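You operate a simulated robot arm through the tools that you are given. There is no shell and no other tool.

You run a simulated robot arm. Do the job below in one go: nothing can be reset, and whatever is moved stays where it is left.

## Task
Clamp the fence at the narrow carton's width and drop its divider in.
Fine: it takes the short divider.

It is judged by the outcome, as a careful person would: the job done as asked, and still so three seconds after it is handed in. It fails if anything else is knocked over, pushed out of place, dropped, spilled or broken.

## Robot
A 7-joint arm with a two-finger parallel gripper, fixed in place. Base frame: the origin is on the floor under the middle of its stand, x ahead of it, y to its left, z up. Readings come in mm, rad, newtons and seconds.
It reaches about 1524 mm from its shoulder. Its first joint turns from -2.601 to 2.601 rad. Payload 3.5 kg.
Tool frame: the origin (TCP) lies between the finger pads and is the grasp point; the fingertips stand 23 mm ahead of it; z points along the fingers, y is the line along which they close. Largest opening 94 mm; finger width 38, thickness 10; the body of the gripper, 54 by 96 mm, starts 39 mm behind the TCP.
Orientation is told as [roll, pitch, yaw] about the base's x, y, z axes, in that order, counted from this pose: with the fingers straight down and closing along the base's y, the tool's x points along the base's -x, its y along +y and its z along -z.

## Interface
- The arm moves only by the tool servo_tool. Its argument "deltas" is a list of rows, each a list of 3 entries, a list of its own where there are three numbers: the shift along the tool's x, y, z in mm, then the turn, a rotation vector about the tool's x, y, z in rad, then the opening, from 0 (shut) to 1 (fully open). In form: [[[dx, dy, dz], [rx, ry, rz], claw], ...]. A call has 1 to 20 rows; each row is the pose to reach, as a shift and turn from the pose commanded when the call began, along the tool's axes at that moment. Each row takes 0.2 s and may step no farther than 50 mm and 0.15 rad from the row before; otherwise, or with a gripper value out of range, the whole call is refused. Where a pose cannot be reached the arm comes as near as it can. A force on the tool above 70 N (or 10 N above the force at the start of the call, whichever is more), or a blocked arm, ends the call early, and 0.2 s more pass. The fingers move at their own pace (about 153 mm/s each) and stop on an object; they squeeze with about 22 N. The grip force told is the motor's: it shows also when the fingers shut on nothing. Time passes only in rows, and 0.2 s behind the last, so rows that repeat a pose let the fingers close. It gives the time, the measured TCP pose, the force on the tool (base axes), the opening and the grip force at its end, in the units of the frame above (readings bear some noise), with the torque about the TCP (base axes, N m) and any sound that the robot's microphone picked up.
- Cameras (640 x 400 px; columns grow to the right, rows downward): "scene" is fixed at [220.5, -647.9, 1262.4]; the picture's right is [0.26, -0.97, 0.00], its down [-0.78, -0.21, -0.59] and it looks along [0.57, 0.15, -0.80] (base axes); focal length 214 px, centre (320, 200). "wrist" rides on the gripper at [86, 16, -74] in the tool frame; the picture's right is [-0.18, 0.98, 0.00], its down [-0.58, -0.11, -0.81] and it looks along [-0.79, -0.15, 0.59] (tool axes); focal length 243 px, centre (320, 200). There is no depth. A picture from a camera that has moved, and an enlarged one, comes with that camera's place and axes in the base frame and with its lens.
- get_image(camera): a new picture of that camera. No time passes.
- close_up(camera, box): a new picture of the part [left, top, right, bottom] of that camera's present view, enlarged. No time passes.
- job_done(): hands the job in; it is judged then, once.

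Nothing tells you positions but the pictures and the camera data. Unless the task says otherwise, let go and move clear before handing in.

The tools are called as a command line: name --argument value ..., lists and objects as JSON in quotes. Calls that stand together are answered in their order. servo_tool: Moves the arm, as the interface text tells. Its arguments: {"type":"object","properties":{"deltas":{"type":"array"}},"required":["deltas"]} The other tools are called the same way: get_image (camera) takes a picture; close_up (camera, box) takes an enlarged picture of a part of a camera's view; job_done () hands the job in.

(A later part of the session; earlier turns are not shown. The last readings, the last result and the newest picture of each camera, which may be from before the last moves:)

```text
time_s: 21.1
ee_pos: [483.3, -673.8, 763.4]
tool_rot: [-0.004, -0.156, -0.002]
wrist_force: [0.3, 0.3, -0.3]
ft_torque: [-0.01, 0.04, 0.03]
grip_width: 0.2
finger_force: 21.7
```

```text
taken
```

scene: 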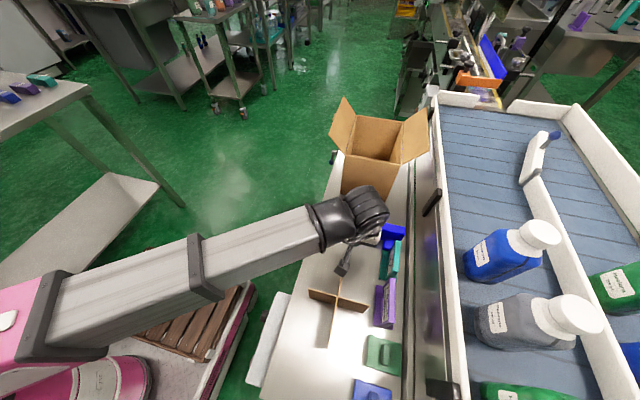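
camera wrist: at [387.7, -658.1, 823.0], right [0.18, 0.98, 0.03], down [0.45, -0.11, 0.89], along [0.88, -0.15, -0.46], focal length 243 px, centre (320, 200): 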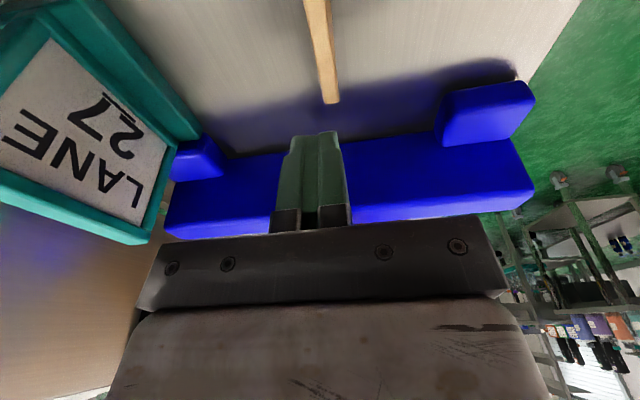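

The fence holds, so the hanging lever seems to be its locked state. I'll rise clear, go back round to the left side to check the scale, and then work the lever.

servo_tool --deltas '[[[-5, 0, -32], [0, 0, 0], 0], [[-10, 0, -64], [0, 0.05, 0], 0], [[-17, 0, -109], [0, 0.156, 0], 0]]'

```text
time_s: 21.9
ee_pos: [483.8, -677.4, 874.9]
tool_rot: [-0.003, 0.0, -0.003]
wrist_force: [-0.1, -0.7, -0.8]
ft_torque: [-0.03, -0.01, 0.0]
grip_width: 0.1
finger_force: 22.3
```

servo_tool --deltas '[[[-10, 26, 2], [0, 0, 0.13], 0], [[-20, 52, 4], [0, 0, 0.26], 0], [[-30, 78, 6], [0, 0, 0.39], 0.3], [[-40, 104, 8], [0, 0, 0.52], 0.6], [[-50, 130, 10], [0, 0, 0.65], 1], [[-60, 156, 12], [0, 0, 0.78], 1], [[-75, 182, 14], [0, 0, 0.91], 1], [[-90, 205, 16], [0, 0, 1.04], 1], [[-105, 225, 18], [0, 0, 1.17], 1], [[-120, 245, 20], [0, 0, 1.3], 1], [[-140, 262, 22], [0, 0, 1.43], 1], [[-156, 277, 25], [0, 0, 1.57], 1]]'

get_image --camera "wrist"

close_up --camera "wrist" --box '[240, 130, 420, 240]'

close_up --camera "scene" --box '[280, 180, 440, 280]'

```text
time_s: 24.5
ee_pos: [638.9, -398.8, 845.2]
tool_rot: [0.001, -0.005, -1.573]
wrist_force: [0.6, 0.4, -0.1]
ft_torque: [0.0, 0.02, 0.01]
grip_width: 93.7
finger_force: 0.0
```

```text
taken
camera wrist: at [656.9, -312.8, 919.6], right [0.98, -0.19, 0.0], down [-0.11, -0.58, 0.81], along [-0.15, -0.79, -0.59], focal length 243 px, centre (320, 200)
```

wrist: 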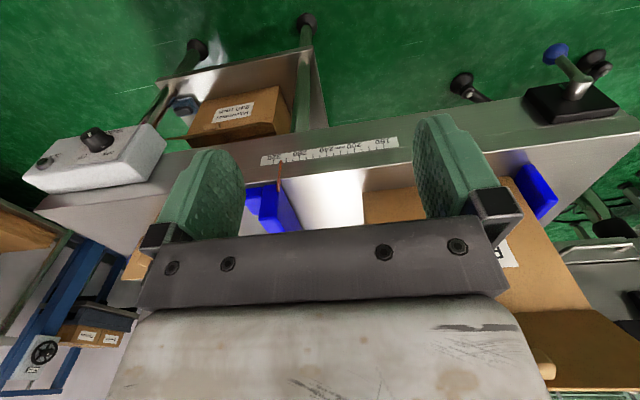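

```text
3.56 times, centred on (330, 185) of wrist
camera zoom: at [656.9, -312.8, 919.6], right [0.98, -0.19, 0.0], down [-0.11, -0.58, 0.81], along [-0.15, -0.79, -0.59], focal length 863 px, centre (284, 253)
```

zoom: 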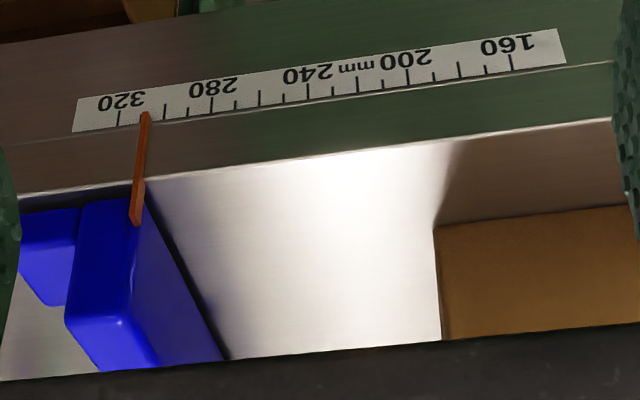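

```text
4.00 times, centred on (360, 230) of scene
camera zoom: at [220.5, -647.9, 1262.4], right [0.26, -0.97, 0.0], down [-0.78, -0.21, -0.59], along [0.57, 0.15, -0.8], focal length 858 px, centre (160, 80)
```

zoom: 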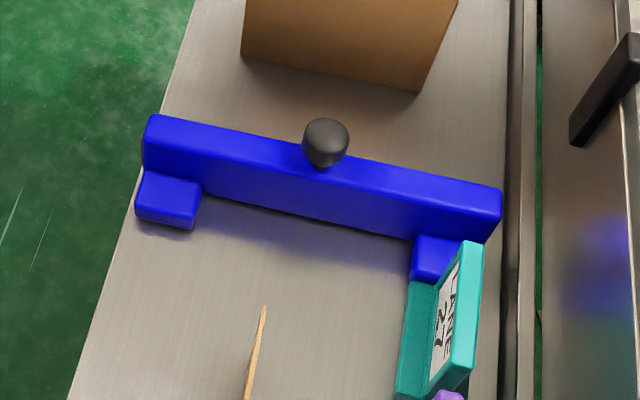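

The fence hasn't moved and still reads about 310, so the hanging lever is holding it. I'll swing the tool horizontal in front of the blue ball, which I put at about (936, -513, 574).

servo_tool --deltas '[[[8, 25, 15], [0, -0.13, 0], 1], [[15, 50, 30], [0, -0.26, 0], 1], [[20, 75, 45], [0, -0.39, 0], 1], [[20, 100, 65], [0, -0.52, 0], 1], [[20, 125, 85], [0, -0.65, 0], 1], [[20, 150, 105], [0, -0.78, 0], 1], [[15, 175, 125], [0, -0.91, 0], 1], [[10, 200, 150], [0, -1.04, 0], 1], [[5, 225, 175], [0, -1.17, 0], 1], [[0, 250, 200], [0, -1.3, 0], 1], [[0, 275, 225], [0, -1.43, 0], 1], [[0, 297, 245], [0, -1.57, 0], 1]]'

get_image --camera "wrist"

get_image --camera "scene"

```text
time_s: 27.1
ee_pos: [937.8, -399.3, 603.2]
tool_rot: [2.889, -1.564, 1.822]
wrist_force: [0.2, 0.1, 0.3]
ft_torque: [-0.03, -0.04, 0.01]
grip_width: 94.3
finger_force: 0.1
```

```text
taken
camera wrist: at [955.0, -327.5, 516.9], right [0.98, 0.0, 0.19], down [-0.11, 0.81, 0.58], along [-0.15, -0.59, 0.8], focal length 243 px, centre (320, 200)
```

wrist: 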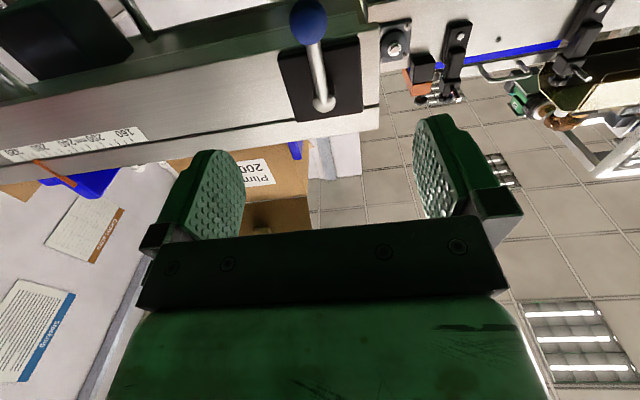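

```text
taken
```

scene: 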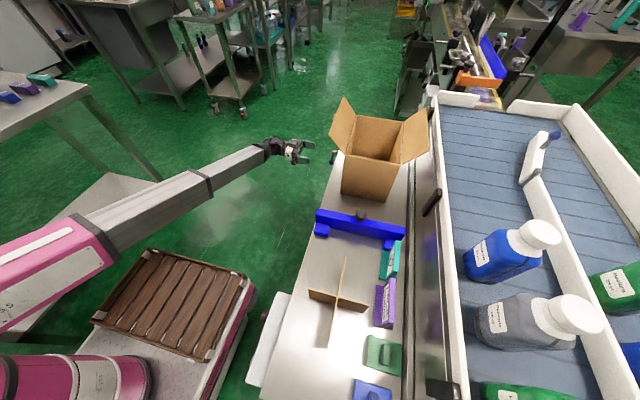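

From here I see the lever plate clearly, and two notices on the wall behind the bench. I'll zoom in on both.

close_up --camera "wrist" --box '[240, 0, 400, 150]'

close_up --camera "wrist" --box '[30, 190, 140, 270]'

close_up --camera "wrist" --box '[0, 270, 100, 390]'

close_up --camera "wrist" --box '[380, 0, 640, 150]'

```text
2.67 times, centred on (320, 75) of wrist
camera zoom: at [955.0, -327.5, 516.9], right [0.98, 0.0, 0.19], down [-0.11, 0.81, 0.58], along [-0.15, -0.59, 0.8], focal length 647 px, centre (320, 533)
```

zoom: 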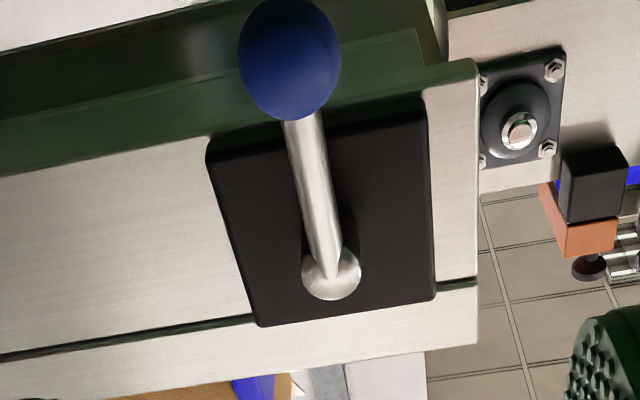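

```text
5.00 times, centred on (85, 230) of wrist
camera zoom: at [955.0, -327.5, 516.9], right [0.98, 0.0, 0.19], down [-0.11, 0.81, 0.58], along [-0.15, -0.59, 0.8], focal length 1213 px, centre (1495, 50)
```

zoom: 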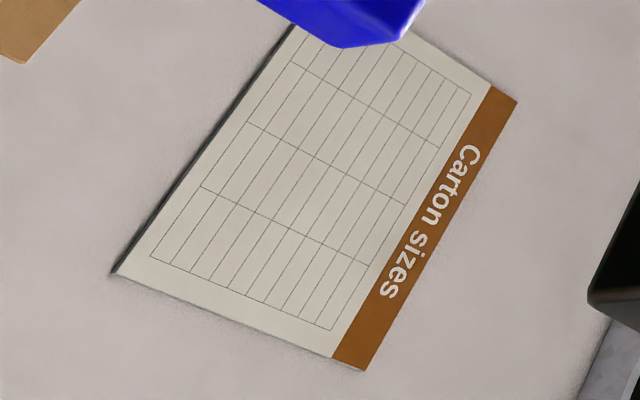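

```text
3.33 times, centred on (50, 330) of wrist
camera zoom: at [955.0, -327.5, 516.9], right [0.98, 0.0, 0.19], down [-0.11, 0.81, 0.58], along [-0.15, -0.59, 0.8], focal length 809 px, centre (1220, -233)
```

zoom: 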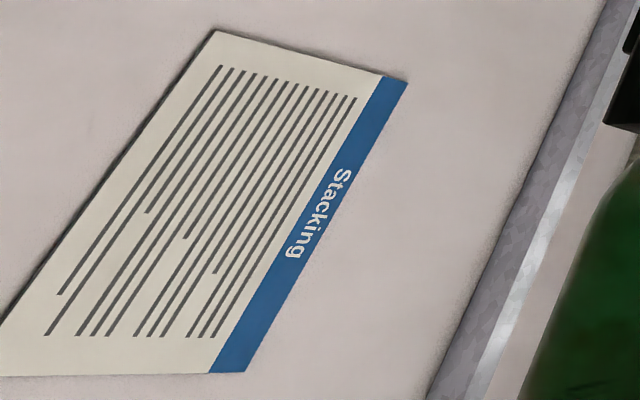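

```text
2.46 times, centred on (510, 75) of wrist
camera zoom: at [955.0, -327.5, 516.9], right [0.98, 0.0, 0.19], down [-0.11, 0.81, 0.58], along [-0.15, -0.59, 0.8], focal length 597 px, centre (-148, 508)
```

zoom: 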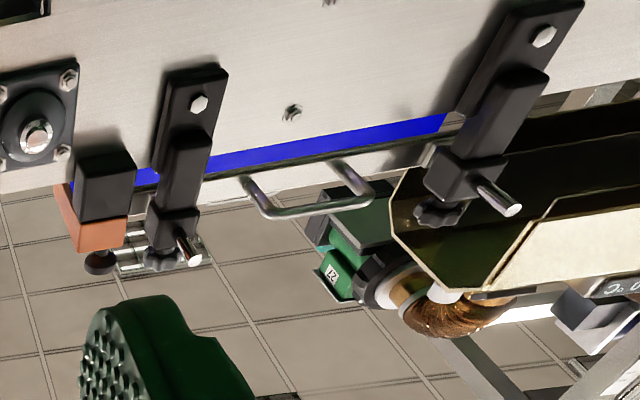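

The notices don't matter here. The lever's pivot is near (936, -525, 638) and the ball near (937, -513, 574). I'll bring the open fingers around the ball.

servo_tool --deltas '[[[15, -0.5, 25], [0, 0, 0], 1], [[29, -0.5, 55], [0, 0, 0], 1], [[29, -0.5, 80], [0, 0, 0], 1], [[29, -0.5, 105], [0, 0, 0], 1]]'

get_image --camera "wrist"

close_up --camera "scene" --box '[300, 130, 364, 170]'

```text
time_s: 28.1
ee_pos: [937.8, -504.1, 573.7]
tool_rot: [2.686, -1.568, 2.026]
wrist_force: [-0.3, -0.4, -0.6]
ft_torque: [0.02, -0.02, -0.01]
grip_width: 93.7
finger_force: 0.0
```

```text
taken
camera wrist: at [955.1, -430.2, 486.5], right [0.98, 0.0, 0.19], down [-0.11, 0.81, 0.58], along [-0.15, -0.59, 0.79], focal length 243 px, centre (320, 200)
```

wrist: 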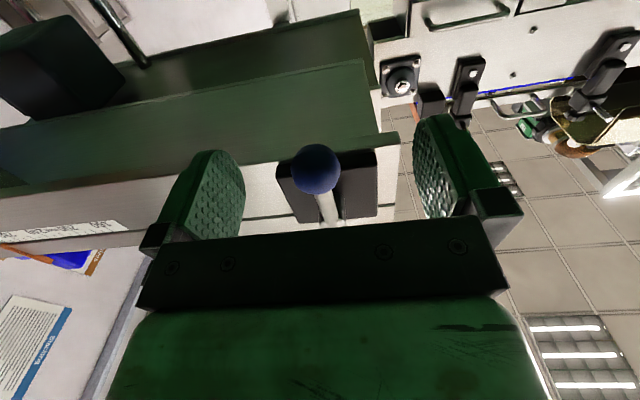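

```text
10.00 times, centred on (332, 150) of scene
camera zoom: at [220.5, -647.9, 1262.4], right [0.26, -0.97, 0.0], down [-0.78, -0.21, -0.59], along [0.57, 0.15, -0.8], focal length 2145 px, centre (200, 700)
```

zoom: 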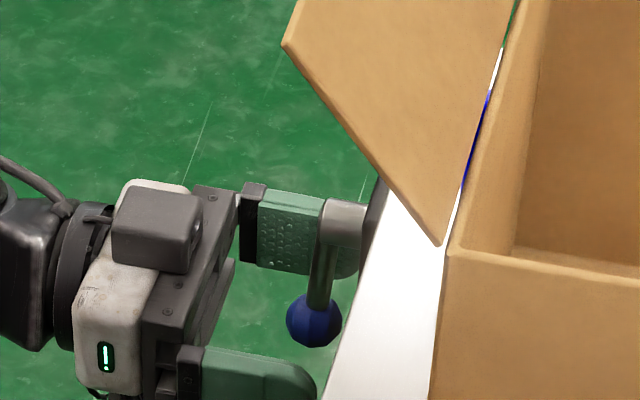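

The ball sits centred between the fingers, slightly ahead of the grasp point. I'll close on it now.

servo_tool --deltas '[[[0, 0, 0], [0, 0, 0], 0.5], [[0, 0, 0], [0, 0, 0], 0], [[0, 0, 0], [0, 0, 0], 0], [[0, 0, 0], [0, 0, 0], 0]]'

get_image --camera "wrist"

```text
time_s: 29.1
ee_pos: [934.9, -504.9, 572.4]
tool_rot: [2.458, -1.569, 2.247]
wrist_force: [-23.7, 1.6, -2.5]
ft_torque: [-0.21, -0.22, -0.29]
grip_width: 25.2
finger_force: 44.8
```

```text
taken
camera wrist: at [953.2, -430.5, 486.5], right [0.98, -0.01, 0.19], down [-0.11, 0.81, 0.58], along [-0.15, -0.59, 0.79], focal length 243 px, centre (320, 200)
```

wrist: 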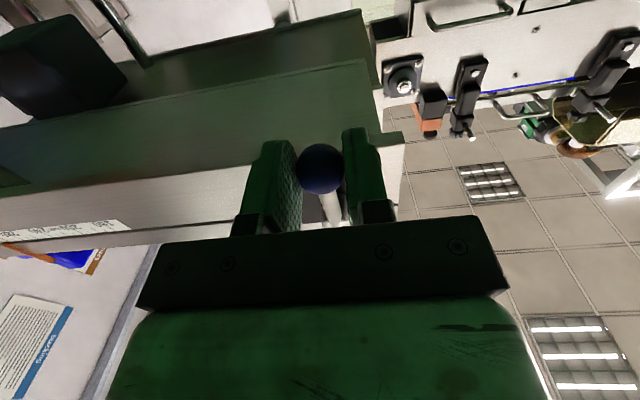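

The ball is gripped (25 mm wide). I'll try turning the lever a small way towards -x first and watch the force.

servo_tool --deltas '[[[0, -2.4, 0], [0, 0, 0], 0], [[-0.1, -5.6, 0], [0, 0, -0.05], 0], [[-0.3, -8.8, 0], [0, 0, -0.1], 0], [[-0.7, -12, 0], [0, 0, -0.15], 0], [[-1.3, -15.1, 0], [0, 0, -0.2], 0]]'

get_image --camera "wrist"

```text
time_s: 30.3
ee_pos: [922.0, -505.0, 575.9]
tool_rot: [-1.578, -1.37, 0.006]
wrist_force: [3.2, 6.9, -12.4]
ft_torque: [-0.34, 0.25, 0.11]
grip_width: 25.3
finger_force: 45.0
```

```text
taken
camera wrist: at [922.2, -430.4, 487.1], right [1.0, 0.0, -0.02], down [0.01, 0.81, 0.59], along [0.01, -0.59, 0.81], focal length 243 px, centre (320, 200)
```

wrist: 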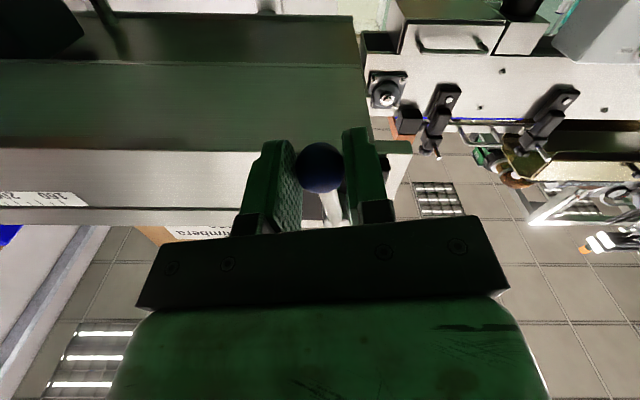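

The lever turns freely towards -x with little force. I'll carry on along the arc and watch for its stop.

servo_tool --deltas '[[[-0.3, -6.4, 0], [0, 0, -0.1], 0], [[-1.3, -12.7, 0], [0, 0, -0.2], 0], [[-2.9, -18.9, 0], [0, 0, -0.3], 0], [[-5, -24.9, 0], [0, 0, -0.4], 0], [[-7.8, -30.7, 0], [0, 0, -0.5], 0], [[-11.2, -36.1, 0], [0, 0, -0.6], 0], [[-15.1, -41.2, 0], [0, 0, -0.7], 0]]'

get_image --camera "wrist"

close_up --camera "scene" --box '[300, 130, 364, 170]'

```text
time_s: 31.9
ee_pos: [883.6, -504.5, 598.5]
tool_rot: [-1.574, -0.668, 0.003]
wrist_force: [24.9, -1.7, 16.3]
ft_torque: [-0.26, -0.01, 0.39]
grip_width: 25.0
finger_force: 45.0
```

```text
taken
camera wrist: at [827.4, -430.7, 532.1], right [0.75, 0.0, -0.66], down [0.39, 0.81, 0.44], along [0.53, -0.59, 0.61], focal length 243 px, centre (320, 200)
```

wrist: 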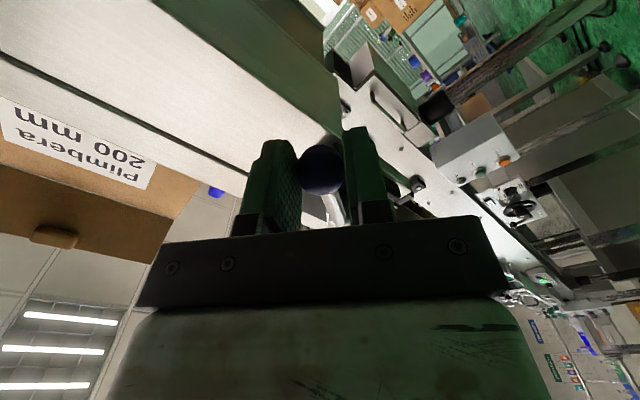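

```text
10.00 times, centred on (332, 150) of scene
camera zoom: at [220.5, -647.9, 1262.4], right [0.26, -0.97, 0.0], down [-0.78, -0.21, -0.59], along [0.57, 0.15, -0.8], focal length 2145 px, centre (200, 700)
```

zoom: 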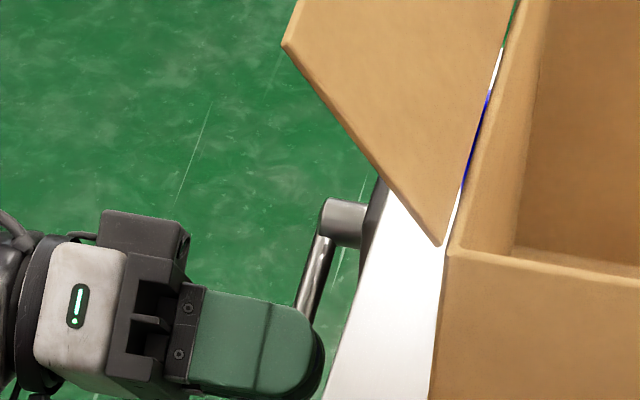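

It keeps turning, with a slight inward pull because my arc is a touch wide. I'll correct that and carry on to about a right angle.

servo_tool --deltas '[[[-2.3, -6.4, 0], [0, 0, -0.1], 0], [[-3.3, -12.7, 0], [0, 0, -0.2], 0], [[-4.9, -18.9, 0], [0, 0, -0.3], 0], [[-7, -24.9, 0], [0, 0, -0.4], 0], [[-9.8, -30.7, 0], [0, 0, -0.5], 0], [[-13.2, -36.1, 0], [0, 0, -0.6], 0], [[-15.8, -39.7, 0], [0, 0, -0.67], 0]]'

get_image --camera "wrist"

close_up --camera "scene" --box '[300, 130, 364, 170]'

```text
time_s: 33.5
ee_pos: [871.3, -504.9, 635.5]
tool_rot: [-1.57, 0.001, -0.001]
wrist_force: [10.4, -0.3, -19.4]
ft_torque: [0.18, -0.17, 0.71]
grip_width: 25.5
finger_force: 45.0
```

```text
taken
camera wrist: at [786.3, -430.1, 619.2], right [0.18, 0.0, -0.98], down [0.58, 0.8, 0.11], along [0.79, -0.59, 0.15], focal length 243 px, centre (320, 200)
```

wrist: 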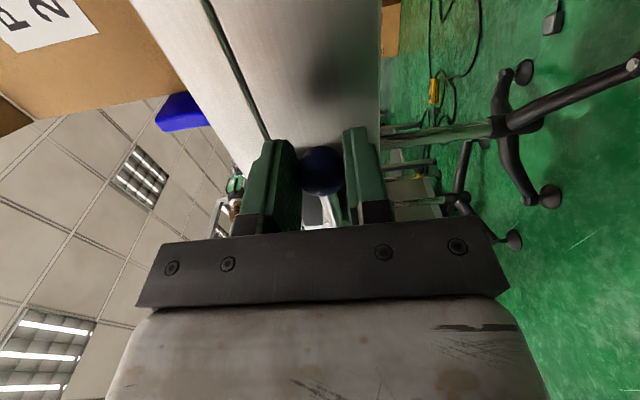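

```text
10.00 times, centred on (332, 150) of scene
camera zoom: at [220.5, -647.9, 1262.4], right [0.26, -0.97, 0.0], down [-0.78, -0.21, -0.59], along [0.57, 0.15, -0.8], focal length 2145 px, centre (200, 700)
```

zoom: 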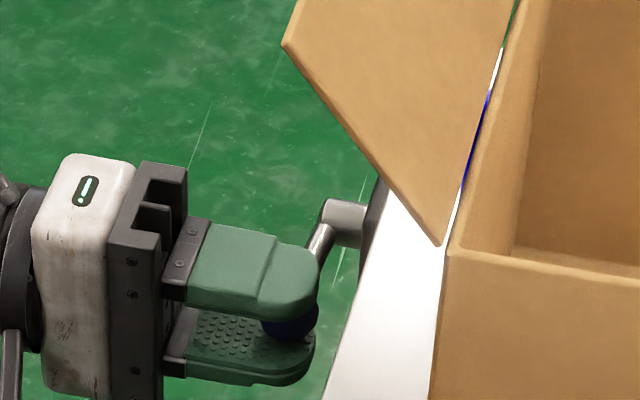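

The lever is now about horizontal. I'll nudge it a little further to feel whether this is its end stop.

servo_tool --deltas '[[[0, -4, 0], [0, 0, -0.06], 0], [[-0.5, -8, 0], [0, 0, -0.12], 0]]'

```text
time_s: 34.1
ee_pos: [872.9, -504.3, 636.3]
tool_rot: [-1.55, 0.108, -0.001]
wrist_force: [3.9, -3.1, -18.6]
ft_torque: [0.33, -0.05, 0.22]
grip_width: 24.9
finger_force: 44.8
stopped in row 2: the force on the tool passed its limit at 74 N (the readings are from after the stop); the commanded pose is now the measured one
```

That is the end stop: the lever has turned a quarter turn from hanging to level. I'll let go of the ball and back away.

servo_tool --deltas '[[[0, 0, 0], [0, 0, 0], 0.7], [[0, 0, 0], [0, 0, 0], 0.7], [[0, 0, -30], [0, 0, 0], 0.7], [[0, 0, -70], [0, 0, 0], 0.7], [[0, 0, -110], [0, 0, 0], 0.7]]'

get_image --camera "wrist"

close_up --camera "scene" --box '[300, 130, 364, 170]'

```text
time_s: 35.3
ee_pos: [871.3, -391.8, 637.9]
tool_rot: [-1.557, 0.105, -0.003]
wrist_force: [-0.4, 0.0, -0.2]
ft_torque: [0.0, -0.01, 0.01]
grip_width: 65.7
finger_force: 0.0
```

```text
taken
camera wrist: at [785.1, -318.0, 632.6], right [0.08, 0.02, -1.0], down [0.59, 0.8, 0.06], along [0.8, -0.6, 0.05], focal length 243 px, centre (320, 200)
```

wrist: 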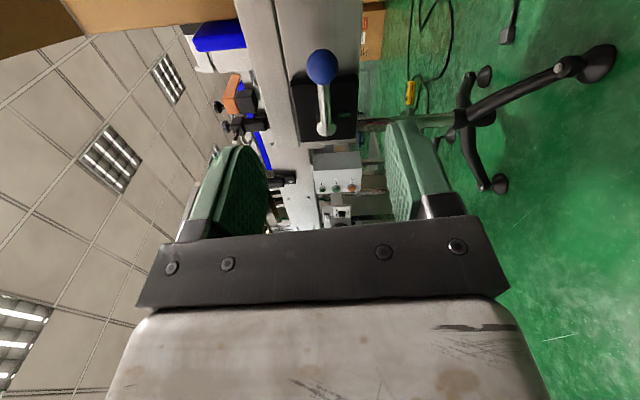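

```text
10.00 times, centred on (332, 150) of scene
camera zoom: at [220.5, -647.9, 1262.4], right [0.26, -0.97, 0.0], down [-0.78, -0.21, -0.59], along [0.57, 0.15, -0.8], focal length 2145 px, centre (200, 700)
```

zoom: 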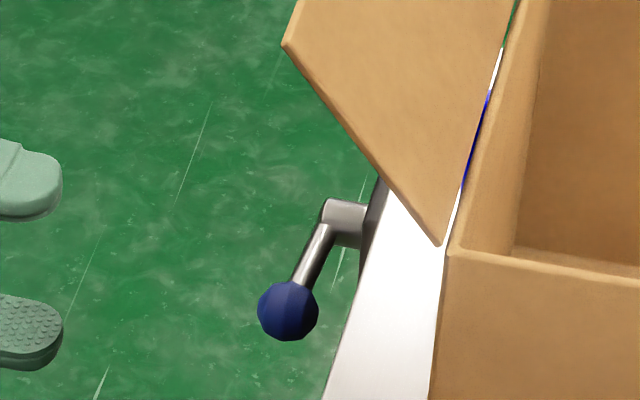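

The lever stays level. There is something small printed on the plate, so I'll zoom in on it.

close_up --camera "wrist" --box '[280, 40, 370, 150]'

close_up --camera "wrist" --box '[325, 95, 365, 135]'

```text
3.64 times, centred on (325, 95) of wrist
camera zoom: at [785.1, -318.0, 632.6], right [0.08, 0.02, -1.0], down [0.59, 0.8, 0.06], along [0.8, -0.6, 0.05], focal length 882 px, centre (302, 582)
```

zoom: 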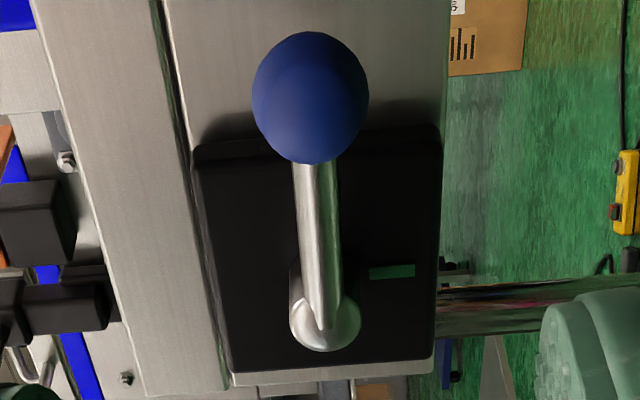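

```text
10.00 times, centred on (345, 115) of wrist
camera zoom: at [785.1, -318.0, 632.6], right [0.08, 0.02, -1.0], down [0.59, 0.8, 0.06], along [0.8, -0.6, 0.05], focal length 2426 px, centre (70, 1050)
```

zoom: 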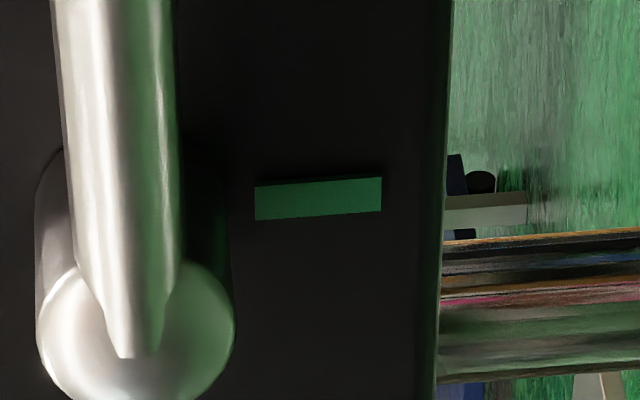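

The green mark below the pivot shows that hanging down is the clamped position, and now the lever is open. I'll go back over the bench to slide the fence.

servo_tool --deltas '[[[20, -20, -5], [-0.12, -0.006, 0.006], 0.7], [[45, -38, -8], [-0.24, -0.013, 0.013], 0.7], [[70, -55, -8], [-0.36, -0.019, 0.019], 0.4], [[95, -72, -5], [-0.48, -0.026, 0.025], 0], [[120, -90, 0], [-0.6, -0.032, 0.032], 0], [[145, -107, 5], [-0.72, -0.038, 0.038], 0], [[170, -124, 12], [-0.84, -0.045, 0.044], 0], [[198, -140, 20], [-0.96, -0.051, 0.051], 0], [[225, -155, 30], [-1.08, -0.058, 0.057], 0], [[252, -170, 42], [-1.2, -0.064, 0.063], 0], [[280, -186, 56], [-1.32, -0.07, 0.07], 0], [[308, -202, 72], [-1.44, -0.077, 0.076], 0], [[336, -218, 88], [-1.555, -0.083, 0.082], 0]]'

get_image --camera "scene"

```text
time_s: 38.1
ee_pos: [562.7, -478.5, 890.2]
tool_rot: [0.004, 0.0, 0.0]
wrist_force: [-0.1, -0.3, 0.8]
ft_torque: [-0.01, 0.03, -0.02]
grip_width: 0.2
finger_force: 22.3
```

```text
taken
```

scene: 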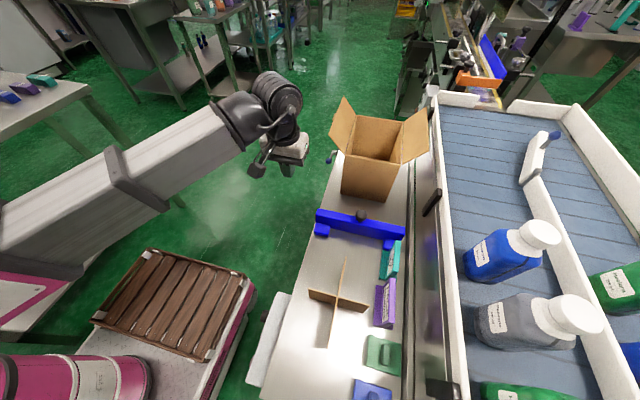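

The fence and the rest of the bench are unchanged. I'll return behind the fence's middle and come down to push height as before.

servo_tool --deltas '[[[20, -40, 3], [0, 0, 0], 0], [[40, -80, 6], [0, 0, 0], 0], [[60, -120, 9], [0, 0, 0], 0], [[75, -160, 12], [0, 0, 0], 0], [[83, -200, 15], [0, 0, 0], 0], [[83, -200, 50], [0, -0.05, 0], 0], [[83, -200, 80], [0, -0.1, 0], 0], [[83, -200, 105], [0, -0.15, 0], 0], [[83, -200, 129], [0, -0.15, 0], 0]]'

get_image --camera "wrist"

```text
time_s: 40.1
ee_pos: [479.0, -683.1, 761.7]
tool_rot: [0.002, -0.15, -0.002]
wrist_force: [0.4, 0.1, 0.6]
ft_torque: [-0.01, 0.02, 0.01]
grip_width: 0.0
finger_force: 21.5
```

```text
taken
camera wrist: at [383.2, -668.5, 821.3], right [0.18, 0.98, 0.03], down [0.45, -0.11, 0.88], along [0.87, -0.15, -0.47], focal length 243 px, centre (320, 200)
```

wrist: 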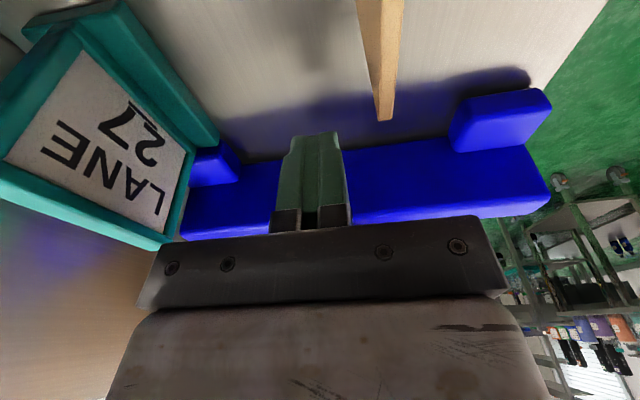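

In position again; I'll push gently through first contact and a little way beyond it.

servo_tool --deltas '[[[-9.9, 2, 1.5], [0, 0, 0], 0], [[-19.8, 4, 3], [0, 0, 0], 0], [[-24.7, 4, 3.7], [0, 0, 0], 0], [[-29.7, 4, 4.5], [0, 0, 0], 0], [[-34.6, 4, 5.2], [0, 0, 0], 0], [[-39.6, 4, 6], [0, 0, 0], 0], [[-44.5, 4, 6.7], [0, 0, 0], 0]]'

get_image --camera "wrist"

```text
time_s: 41.7
ee_pos: [521.7, -679.9, 762.5]
tool_rot: [0.002, -0.149, -0.001]
wrist_force: [-2.6, -0.7, 0.8]
ft_torque: [0.02, 0.06, 0.01]
grip_width: 0.0
finger_force: 22.1
```

```text
taken
camera wrist: at [426.3, -664.5, 822.7], right [0.18, 0.98, 0.03], down [0.45, -0.11, 0.88], along [0.87, -0.15, -0.47], focal length 243 px, centre (320, 200)
```

wrist: 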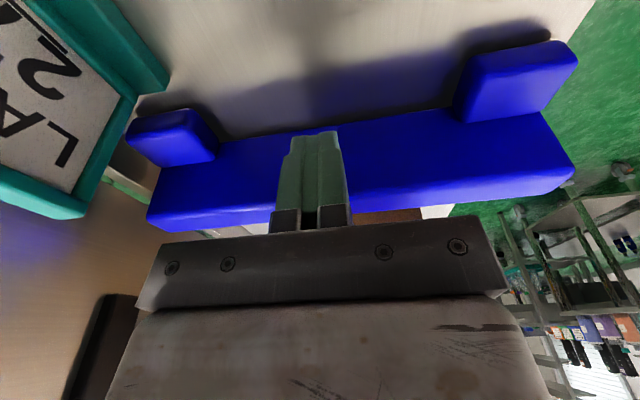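

The fence now slides with almost no force, so the clamp is open. I'll continue to about 10 mm short of the target.

servo_tool --deltas '[[[-8, 0, 1.2], [0, 0, 0], 0], [[-16, 0, 2.4], [0, 0, 0], 0], [[-24, 0, 3.6], [0, 0, 0], 0], [[-32, 0, 4.8], [0, 0, 0], 0], [[-40, 0, 6], [0, 0, 0], 0], [[-48, 0, 7.2], [0, 0, 0], 0], [[-56, 0, 8.4], [0, 0, 0], 0], [[-64, 0, 9.6], [0, 0, 0], 0], [[-72, 0, 10.8], [0, 0, 0], 0], [[-78, 0, 11.7], [0, 0, 0], 0], [[-82, 0, 12.3], [0, 0, 0], 0]]'

get_image --camera "wrist"

close_up --camera "scene" --box '[290, 130, 430, 260]'

```text
time_s: 44.1
ee_pos: [603.2, -680.0, 761.8]
tool_rot: [0.0, -0.149, -0.003]
wrist_force: [-2.2, 0.3, -0.9]
ft_torque: [0.01, 0.03, 0.03]
grip_width: 0.0
finger_force: 21.7
```

```text
taken
camera wrist: at [508.8, -665.3, 822.2], right [0.18, 0.98, 0.03], down [0.45, -0.11, 0.88], along [0.87, -0.15, -0.47], focal length 243 px, centre (320, 200)
```

wrist: 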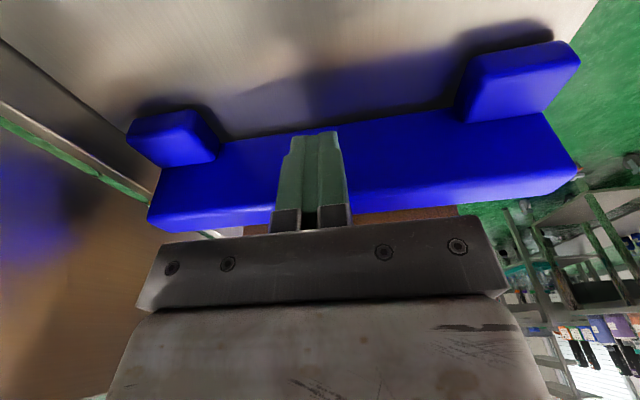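

```text
3.08 times, centred on (360, 195) of scene
camera zoom: at [220.5, -647.9, 1262.4], right [0.26, -0.97, 0.0], down [-0.78, -0.21, -0.59], along [0.57, 0.15, -0.8], focal length 660 px, centre (197, 215)
```

zoom: 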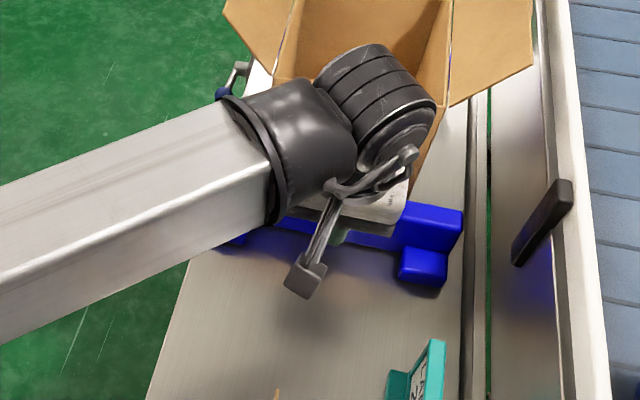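

About 10 mm remain before the fence meets the carton. I'll go in small steps now and watch for the force to rise.

servo_tool --deltas '[[[-2, 0, 0.3], [0, 0, 0], 0], [[-4, 0, 0.6], [0, 0, 0], 0], [[-6, 0, 0.9], [0, 0, 0], 0]]'

servo_tool --deltas '[[[-1, 0, 0.15], [0, 0, 0], 0], [[-2, 0, 0.3], [0, 0, 0], 0]]'

```text
time_s: 44.9
ee_pos: [610.0, -679.6, 762.4]
tool_rot: [0.001, -0.15, -0.001]
wrist_force: [-3.0, 0.8, -1.0]
ft_torque: [0.02, 0.1, 0.03]
grip_width: 0.0
finger_force: 21.2
```

```text
time_s: 45.5
ee_pos: [613.5, -680.5, 761.6]
tool_rot: [0.002, -0.15, -0.002]
wrist_force: [-6.4, 1.4, 1.9]
ft_torque: [0.05, 0.05, 0.05]
grip_width: 0.1
finger_force: 22.5
```

The force is starting to rise (6 N), so the fence may be touching the carton. I'll check the gap in the scene view before the next millimetre.

close_up --camera "scene" --box '[300, 150, 420, 225]'

servo_tool --deltas '[[[-1, 0, 0.15], [0, 0, 0], 0]]'

```text
5.33 times, centred on (360, 188) of scene
camera zoom: at [220.5, -647.9, 1262.4], right [0.26, -0.97, 0.0], down [-0.78, -0.21, -0.59], along [0.57, 0.15, -0.8], focal length 1144 px, centre (107, 267)
```

zoom: 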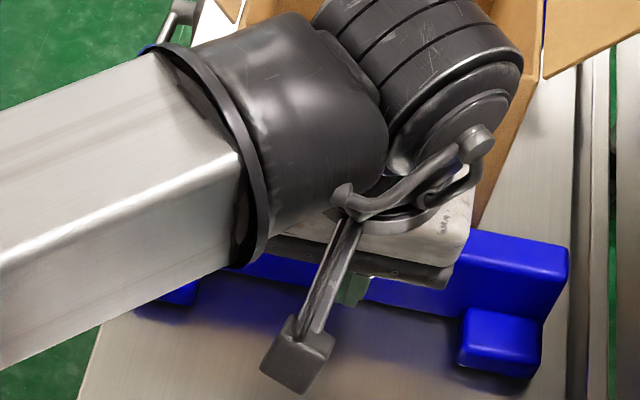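

```text
time_s: 45.9
ee_pos: [613.1, -680.5, 762.6]
tool_rot: [0.0, -0.151, -0.002]
wrist_force: [-5.9, 0.5, -0.2]
ft_torque: [0.06, 0.14, -0.01]
grip_width: 0.1
finger_force: 21.5
```

The force holds steady near 6 N, as if the fence is now just sliding the light carton the last bit to its stop. I'll continue by single millimetres.

servo_tool --deltas '[[[-1, 0, 0.15], [0, 0, 0], 0]]'

servo_tool --deltas '[[[-1, 0, 0.15], [0, 0, 0], 0]]'

```text
time_s: 46.3
ee_pos: [614.5, -680.2, 762.5]
tool_rot: [0.0, -0.15, -0.002]
wrist_force: [-5.1, -0.2, -0.5]
ft_torque: [0.02, 0.11, -0.02]
grip_width: 0.1
finger_force: 22.1
```

```text
time_s: 46.7
ee_pos: [615.8, -681.0, 762.6]
tool_rot: [0.001, -0.15, -0.001]
wrist_force: [-3.4, -0.9, 1.3]
ft_torque: [-0.02, 0.05, 0.0]
grip_width: 0.1
finger_force: 22.0
```

Forces stay low, so I'm not certain of the contact yet. I'll compare the carton's position now with the first picture.

close_up --camera "scene" --box '[280, 80, 440, 180]'

get_image --camera "wrist"

```text
4.00 times, centred on (360, 130) of scene
camera zoom: at [220.5, -647.9, 1262.4], right [0.26, -0.97, 0.0], down [-0.78, -0.21, -0.59], along [0.57, 0.15, -0.8], focal length 858 px, centre (160, 480)
```

zoom: 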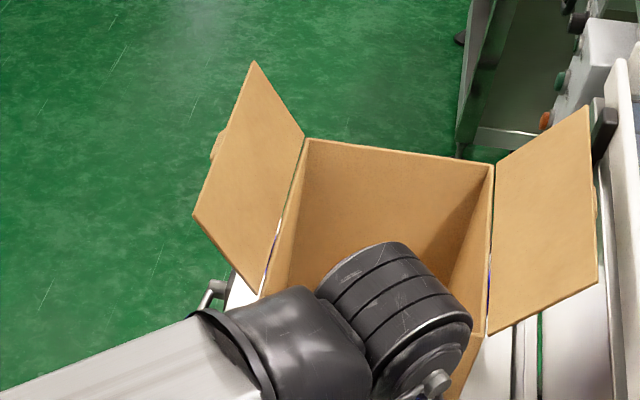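

```text
taken
camera wrist: at [520.6, -665.2, 823.0], right [0.18, 0.98, 0.03], down [0.45, -0.11, 0.88], along [0.87, -0.15, -0.47], focal length 243 px, centre (320, 200)
```

wrist: 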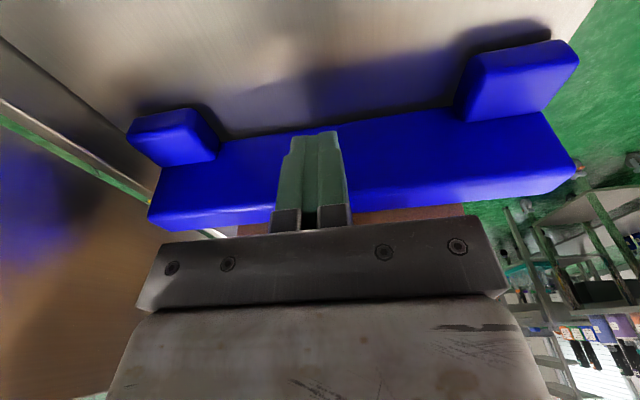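

The carton has shifted a few millimetres towards its stop, as expected from snug contact. I'll back off, rise, and go read the scale from the left side.

servo_tool --deltas '[[[10, 0, -1.5], [0, 0, 0], 0], [[30, 0, -5], [0, 0, 0], 0], [[30, 0, -40], [0, 0.05, 0], 0], [[26, 0, -80], [0, 0.1, 0], 0], [[20, 0, -120], [0, 0.15, 0], 0]]'

close_up --camera "scene" --box '[300, 150, 420, 250]'

```text
time_s: 47.9
ee_pos: [577.3, -681.5, 876.0]
tool_rot: [0.002, 0.001, -0.004]
wrist_force: [-1.3, 0.2, 0.1]
ft_torque: [-0.02, -0.01, -0.03]
grip_width: 0.2
finger_force: 22.1
```

```text
4.00 times, centred on (360, 200) of scene
camera zoom: at [220.5, -647.9, 1262.4], right [0.26, -0.97, 0.0], down [-0.78, -0.21, -0.59], along [0.57, 0.15, -0.8], focal length 858 px, centre (160, 200)
```

zoom: 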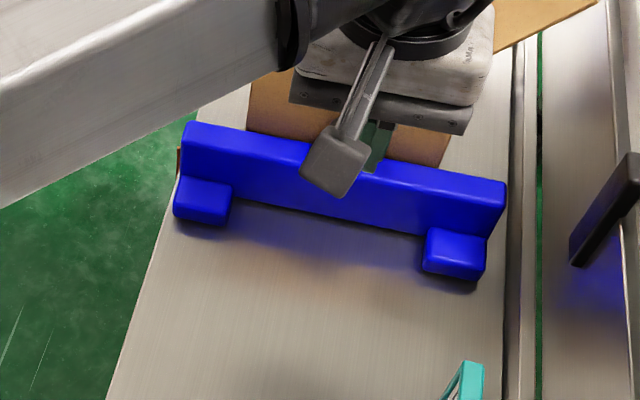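

servo_tool --deltas '[[[0, 24, 0], [0, 0, 0.12], 0], [[0, 48, 0], [0, 0, 0.24], 0], [[0, 72, 0], [0, 0, 0.36], 0.3], [[0, 96, 0], [0, 0, 0.48], 0.6], [[0, 120, 0], [0, 0, 0.6], 1], [[0, 144, 0], [0, 0, 0.72], 1], [[0, 168, 0], [0, 0, 0.84], 1], [[0, 192, 0], [0, 0, 0.96], 1], [[0, 216, 2], [0, 0, 1.08], 1], [[-10, 240, 5], [0, 0, 1.2], 1], [[-35, 260, 10], [0, 0, 1.32], 1], [[-70, 275, 18], [0, 0, 1.44], 1], [[-110, 282, 26], [0, 0, 1.57], 1]]'

get_image --camera "wrist"

close_up --camera "wrist" --box '[200, 130, 420, 240]'

```text
time_s: 50.7
ee_pos: [691.9, -399.7, 851.1]
tool_rot: [-0.001, 0.003, -1.573]
wrist_force: [-0.4, -0.3, 0.4]
ft_torque: [0.01, -0.03, 0.02]
grip_width: 93.9
finger_force: 0.0
```

```text
taken
camera wrist: at [709.7, -314.2, 925.6], right [0.98, -0.19, 0.0], down [-0.11, -0.58, 0.81], along [-0.15, -0.79, -0.59], focal length 243 px, centre (320, 200)
```

wrist: 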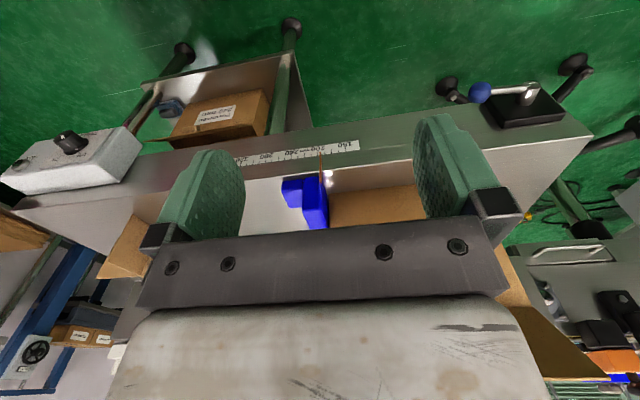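

```text
2.91 times, centred on (310, 185) of wrist
camera zoom: at [709.7, -314.2, 925.6], right [0.98, -0.19, 0.0], down [-0.11, -0.58, 0.81], along [-0.15, -0.79, -0.59], focal length 706 px, centre (349, 244)
```

zoom: 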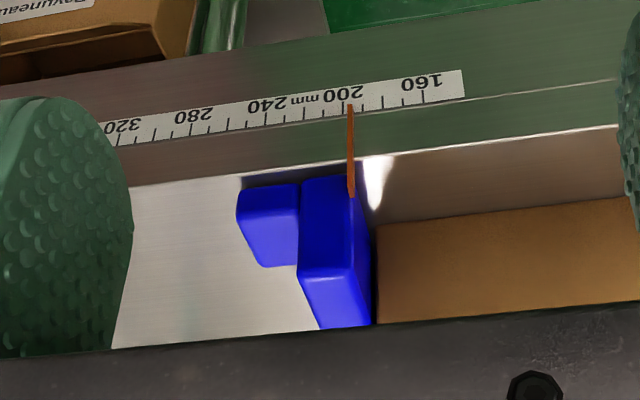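

The pointer is close to 200. I'll enlarge it for an exact reading, and check the carton against its stop.

close_up --camera "wrist" --box '[296, 140, 360, 180]'

close_up --camera "wrist" --box '[300, 160, 420, 235]'

```text
10.00 times, centred on (328, 160) of wrist
camera zoom: at [709.7, -314.2, 925.6], right [0.98, -0.19, 0.0], down [-0.11, -0.58, 0.81], along [-0.15, -0.79, -0.59], focal length 2426 px, centre (240, 600)
```

zoom: 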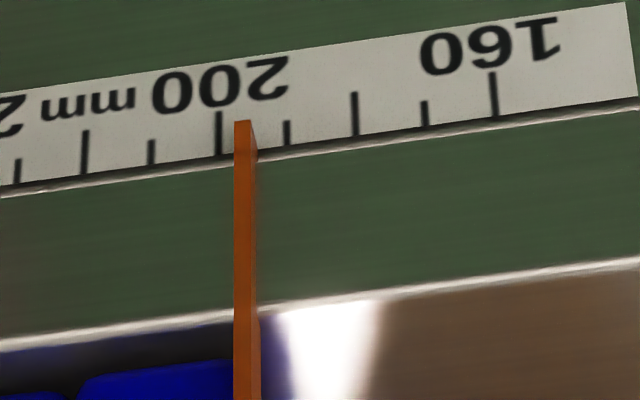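

```text
5.33 times, centred on (360, 198) of wrist
camera zoom: at [709.7, -314.2, 925.6], right [0.98, -0.19, 0.0], down [-0.11, -0.58, 0.81], along [-0.15, -0.79, -0.59], focal length 1294 px, centre (107, 213)
```

zoom: 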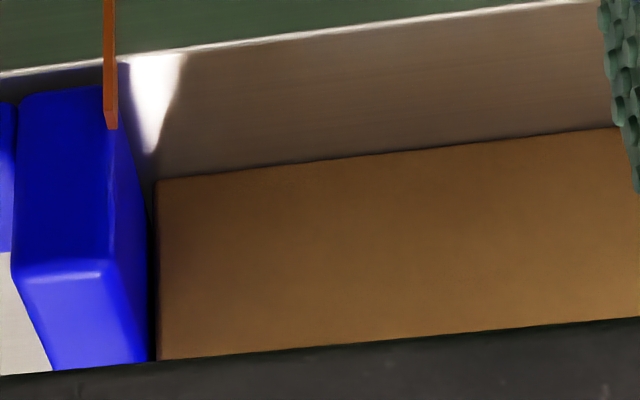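

The pointer looks slightly past 200, at roughly 197, but the view is a bit oblique. I'll shift the camera to look squarely at the pointer for a true reading.

servo_tool --deltas '[[[0, -36, 0], [0, 0, 0], 1]]'

get_image --camera "wrist"

close_up --camera "wrist" --box '[320, 135, 384, 175]'

```text
time_s: 51.1
ee_pos: [653.8, -399.2, 851.6]
tool_rot: [-0.001, 0.002, -1.572]
wrist_force: [-0.5, -0.5, -1.1]
ft_torque: [0.01, 0.01, -0.01]
grip_width: 93.9
finger_force: 0.1
```

```text
taken
camera wrist: at [670.0, -313.4, 926.2], right [0.98, -0.19, 0.0], down [-0.11, -0.58, 0.81], along [-0.15, -0.79, -0.59], focal length 243 px, centre (320, 200)
```

wrist: 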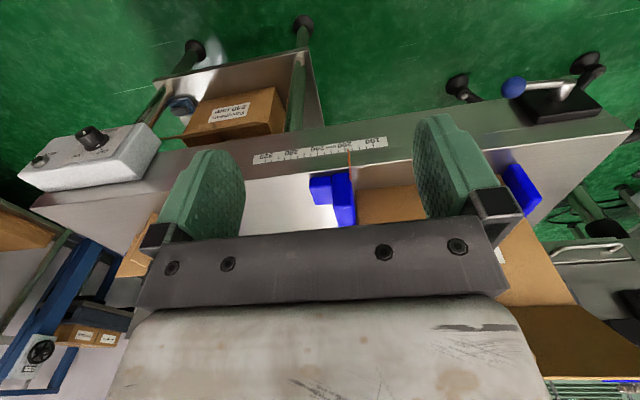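

```text
10.00 times, centred on (352, 155) of wrist
camera zoom: at [670.0, -313.4, 926.2], right [0.98, -0.19, 0.0], down [-0.11, -0.58, 0.81], along [-0.15, -0.79, -0.59], focal length 2426 px, centre (0, 650)
```

zoom: 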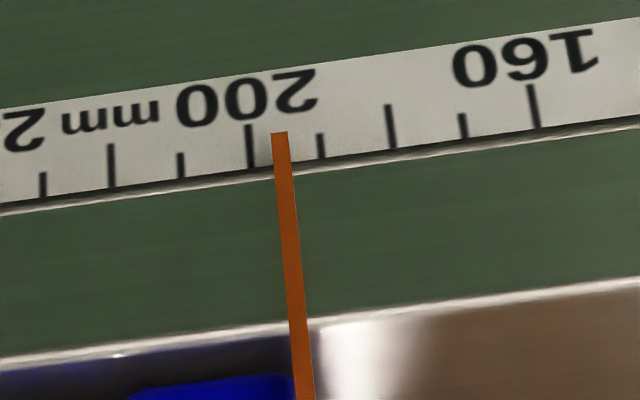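

Seen squarely, the pointer reads about 196, so I've gone roughly 4 mm too far. Before correcting, I'll check the carton and end stop from the same viewpoint I used earlier.

servo_tool --deltas '[[[-2, 45, 0], [0, 0, 0], 1], [[-4, 90, 0], [0, 0, 0], 1], [[-6, 135, 5], [0, 0, 0], 1], [[-8, 180, 15], [0, 0, 0], 1], [[-11, 225, 30], [0, 0, 0], 1], [[-14, 273, 45], [0, 0, 0], 1]]'

get_image --camera "wrist"

close_up --camera "wrist" --box '[220, 60, 440, 235]'

close_up --camera "wrist" --box '[260, 180, 360, 235]'

```text
refused: row 6 steps farther than a row can; nothing moved
```

```text
taken
camera wrist: at [670.0, -313.4, 926.2], right [0.98, -0.19, 0.0], down [-0.11, -0.58, 0.81], along [-0.15, -0.79, -0.59], focal length 243 px, centre (320, 200)
```

wrist: 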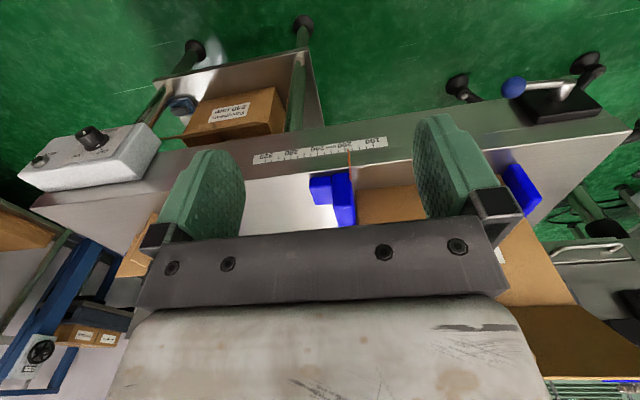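

```text
2.29 times, centred on (330, 148) of wrist
camera zoom: at [670.0, -313.4, 926.2], right [0.98, -0.19, 0.0], down [-0.11, -0.58, 0.81], along [-0.15, -0.79, -0.59], focal length 555 px, centre (297, 320)
```

zoom: 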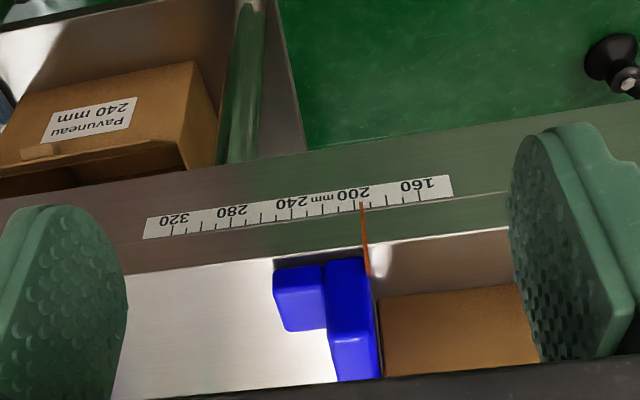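

```text
6.40 times, centred on (310, 208) of wrist
camera zoom: at [670.0, -313.4, 926.2], right [0.98, -0.19, 0.0], down [-0.11, -0.58, 0.81], along [-0.15, -0.79, -0.59], focal length 1553 px, centre (384, 152)
```

zoom: 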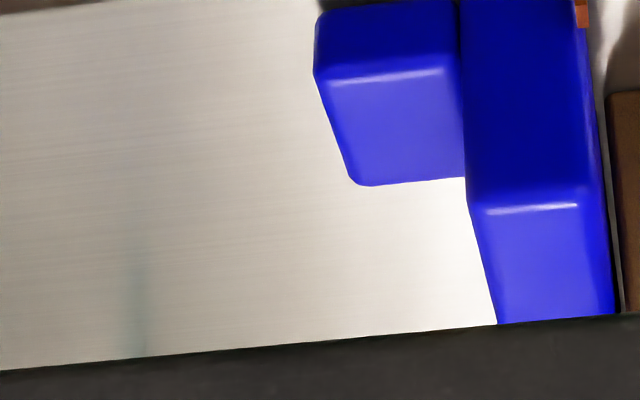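

That call was refused for one over-long step. I'll send it again with even steps.

servo_tool --deltas '[[[-2, 40, 0], [0, 0, 0], 1], [[-4, 80, 3], [0, 0, 0], 1], [[-6, 120, 8], [0, 0, 0], 1], [[-8, 160, 15], [0, 0, 0], 1], [[-10, 200, 24], [0, 0, 0], 1], [[-12, 238, 34], [0, 0, 0], 1], [[-14, 273, 45], [0, 0, 0], 1]]'

close_up --camera "wrist" --box '[220, 60, 440, 235]'

close_up --camera "wrist" --box '[260, 180, 360, 235]'

```text
time_s: 52.7
ee_pos: [925.3, -413.1, 807.2]
tool_rot: [0.001, 0.001, -1.572]
wrist_force: [0.7, -0.1, 0.5]
ft_torque: [-0.02, 0.01, -0.03]
grip_width: 94.0
finger_force: 0.1
```

```text
2.29 times, centred on (330, 148) of wrist
camera zoom: at [942.8, -326.7, 880.8], right [0.98, -0.19, 0.0], down [-0.11, -0.58, 0.81], along [-0.15, -0.79, -0.59], focal length 555 px, centre (297, 320)
```

zoom: 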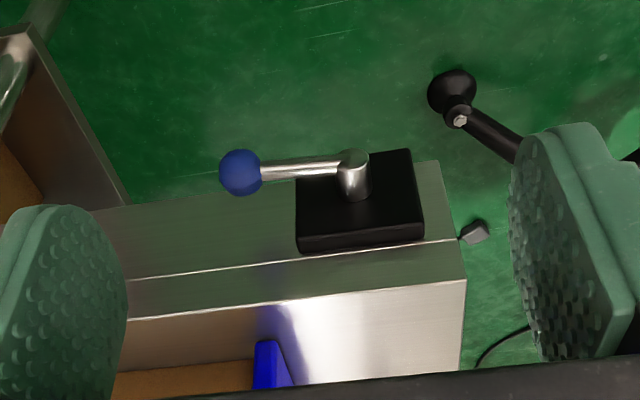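

```text
6.40 times, centred on (310, 208) of wrist
camera zoom: at [942.8, -326.7, 880.8], right [0.98, -0.19, 0.0], down [-0.11, -0.58, 0.81], along [-0.15, -0.79, -0.59], focal length 1553 px, centre (384, 152)
```

zoom: 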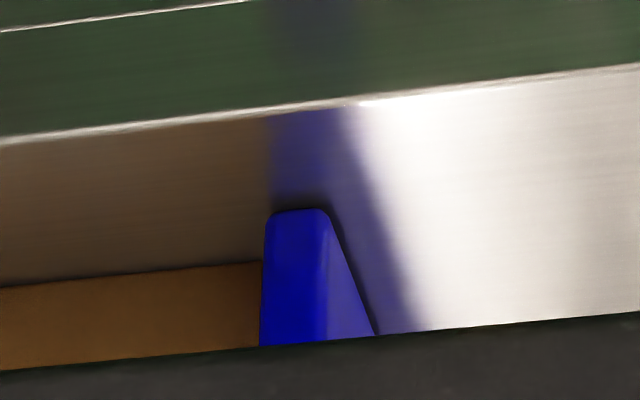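

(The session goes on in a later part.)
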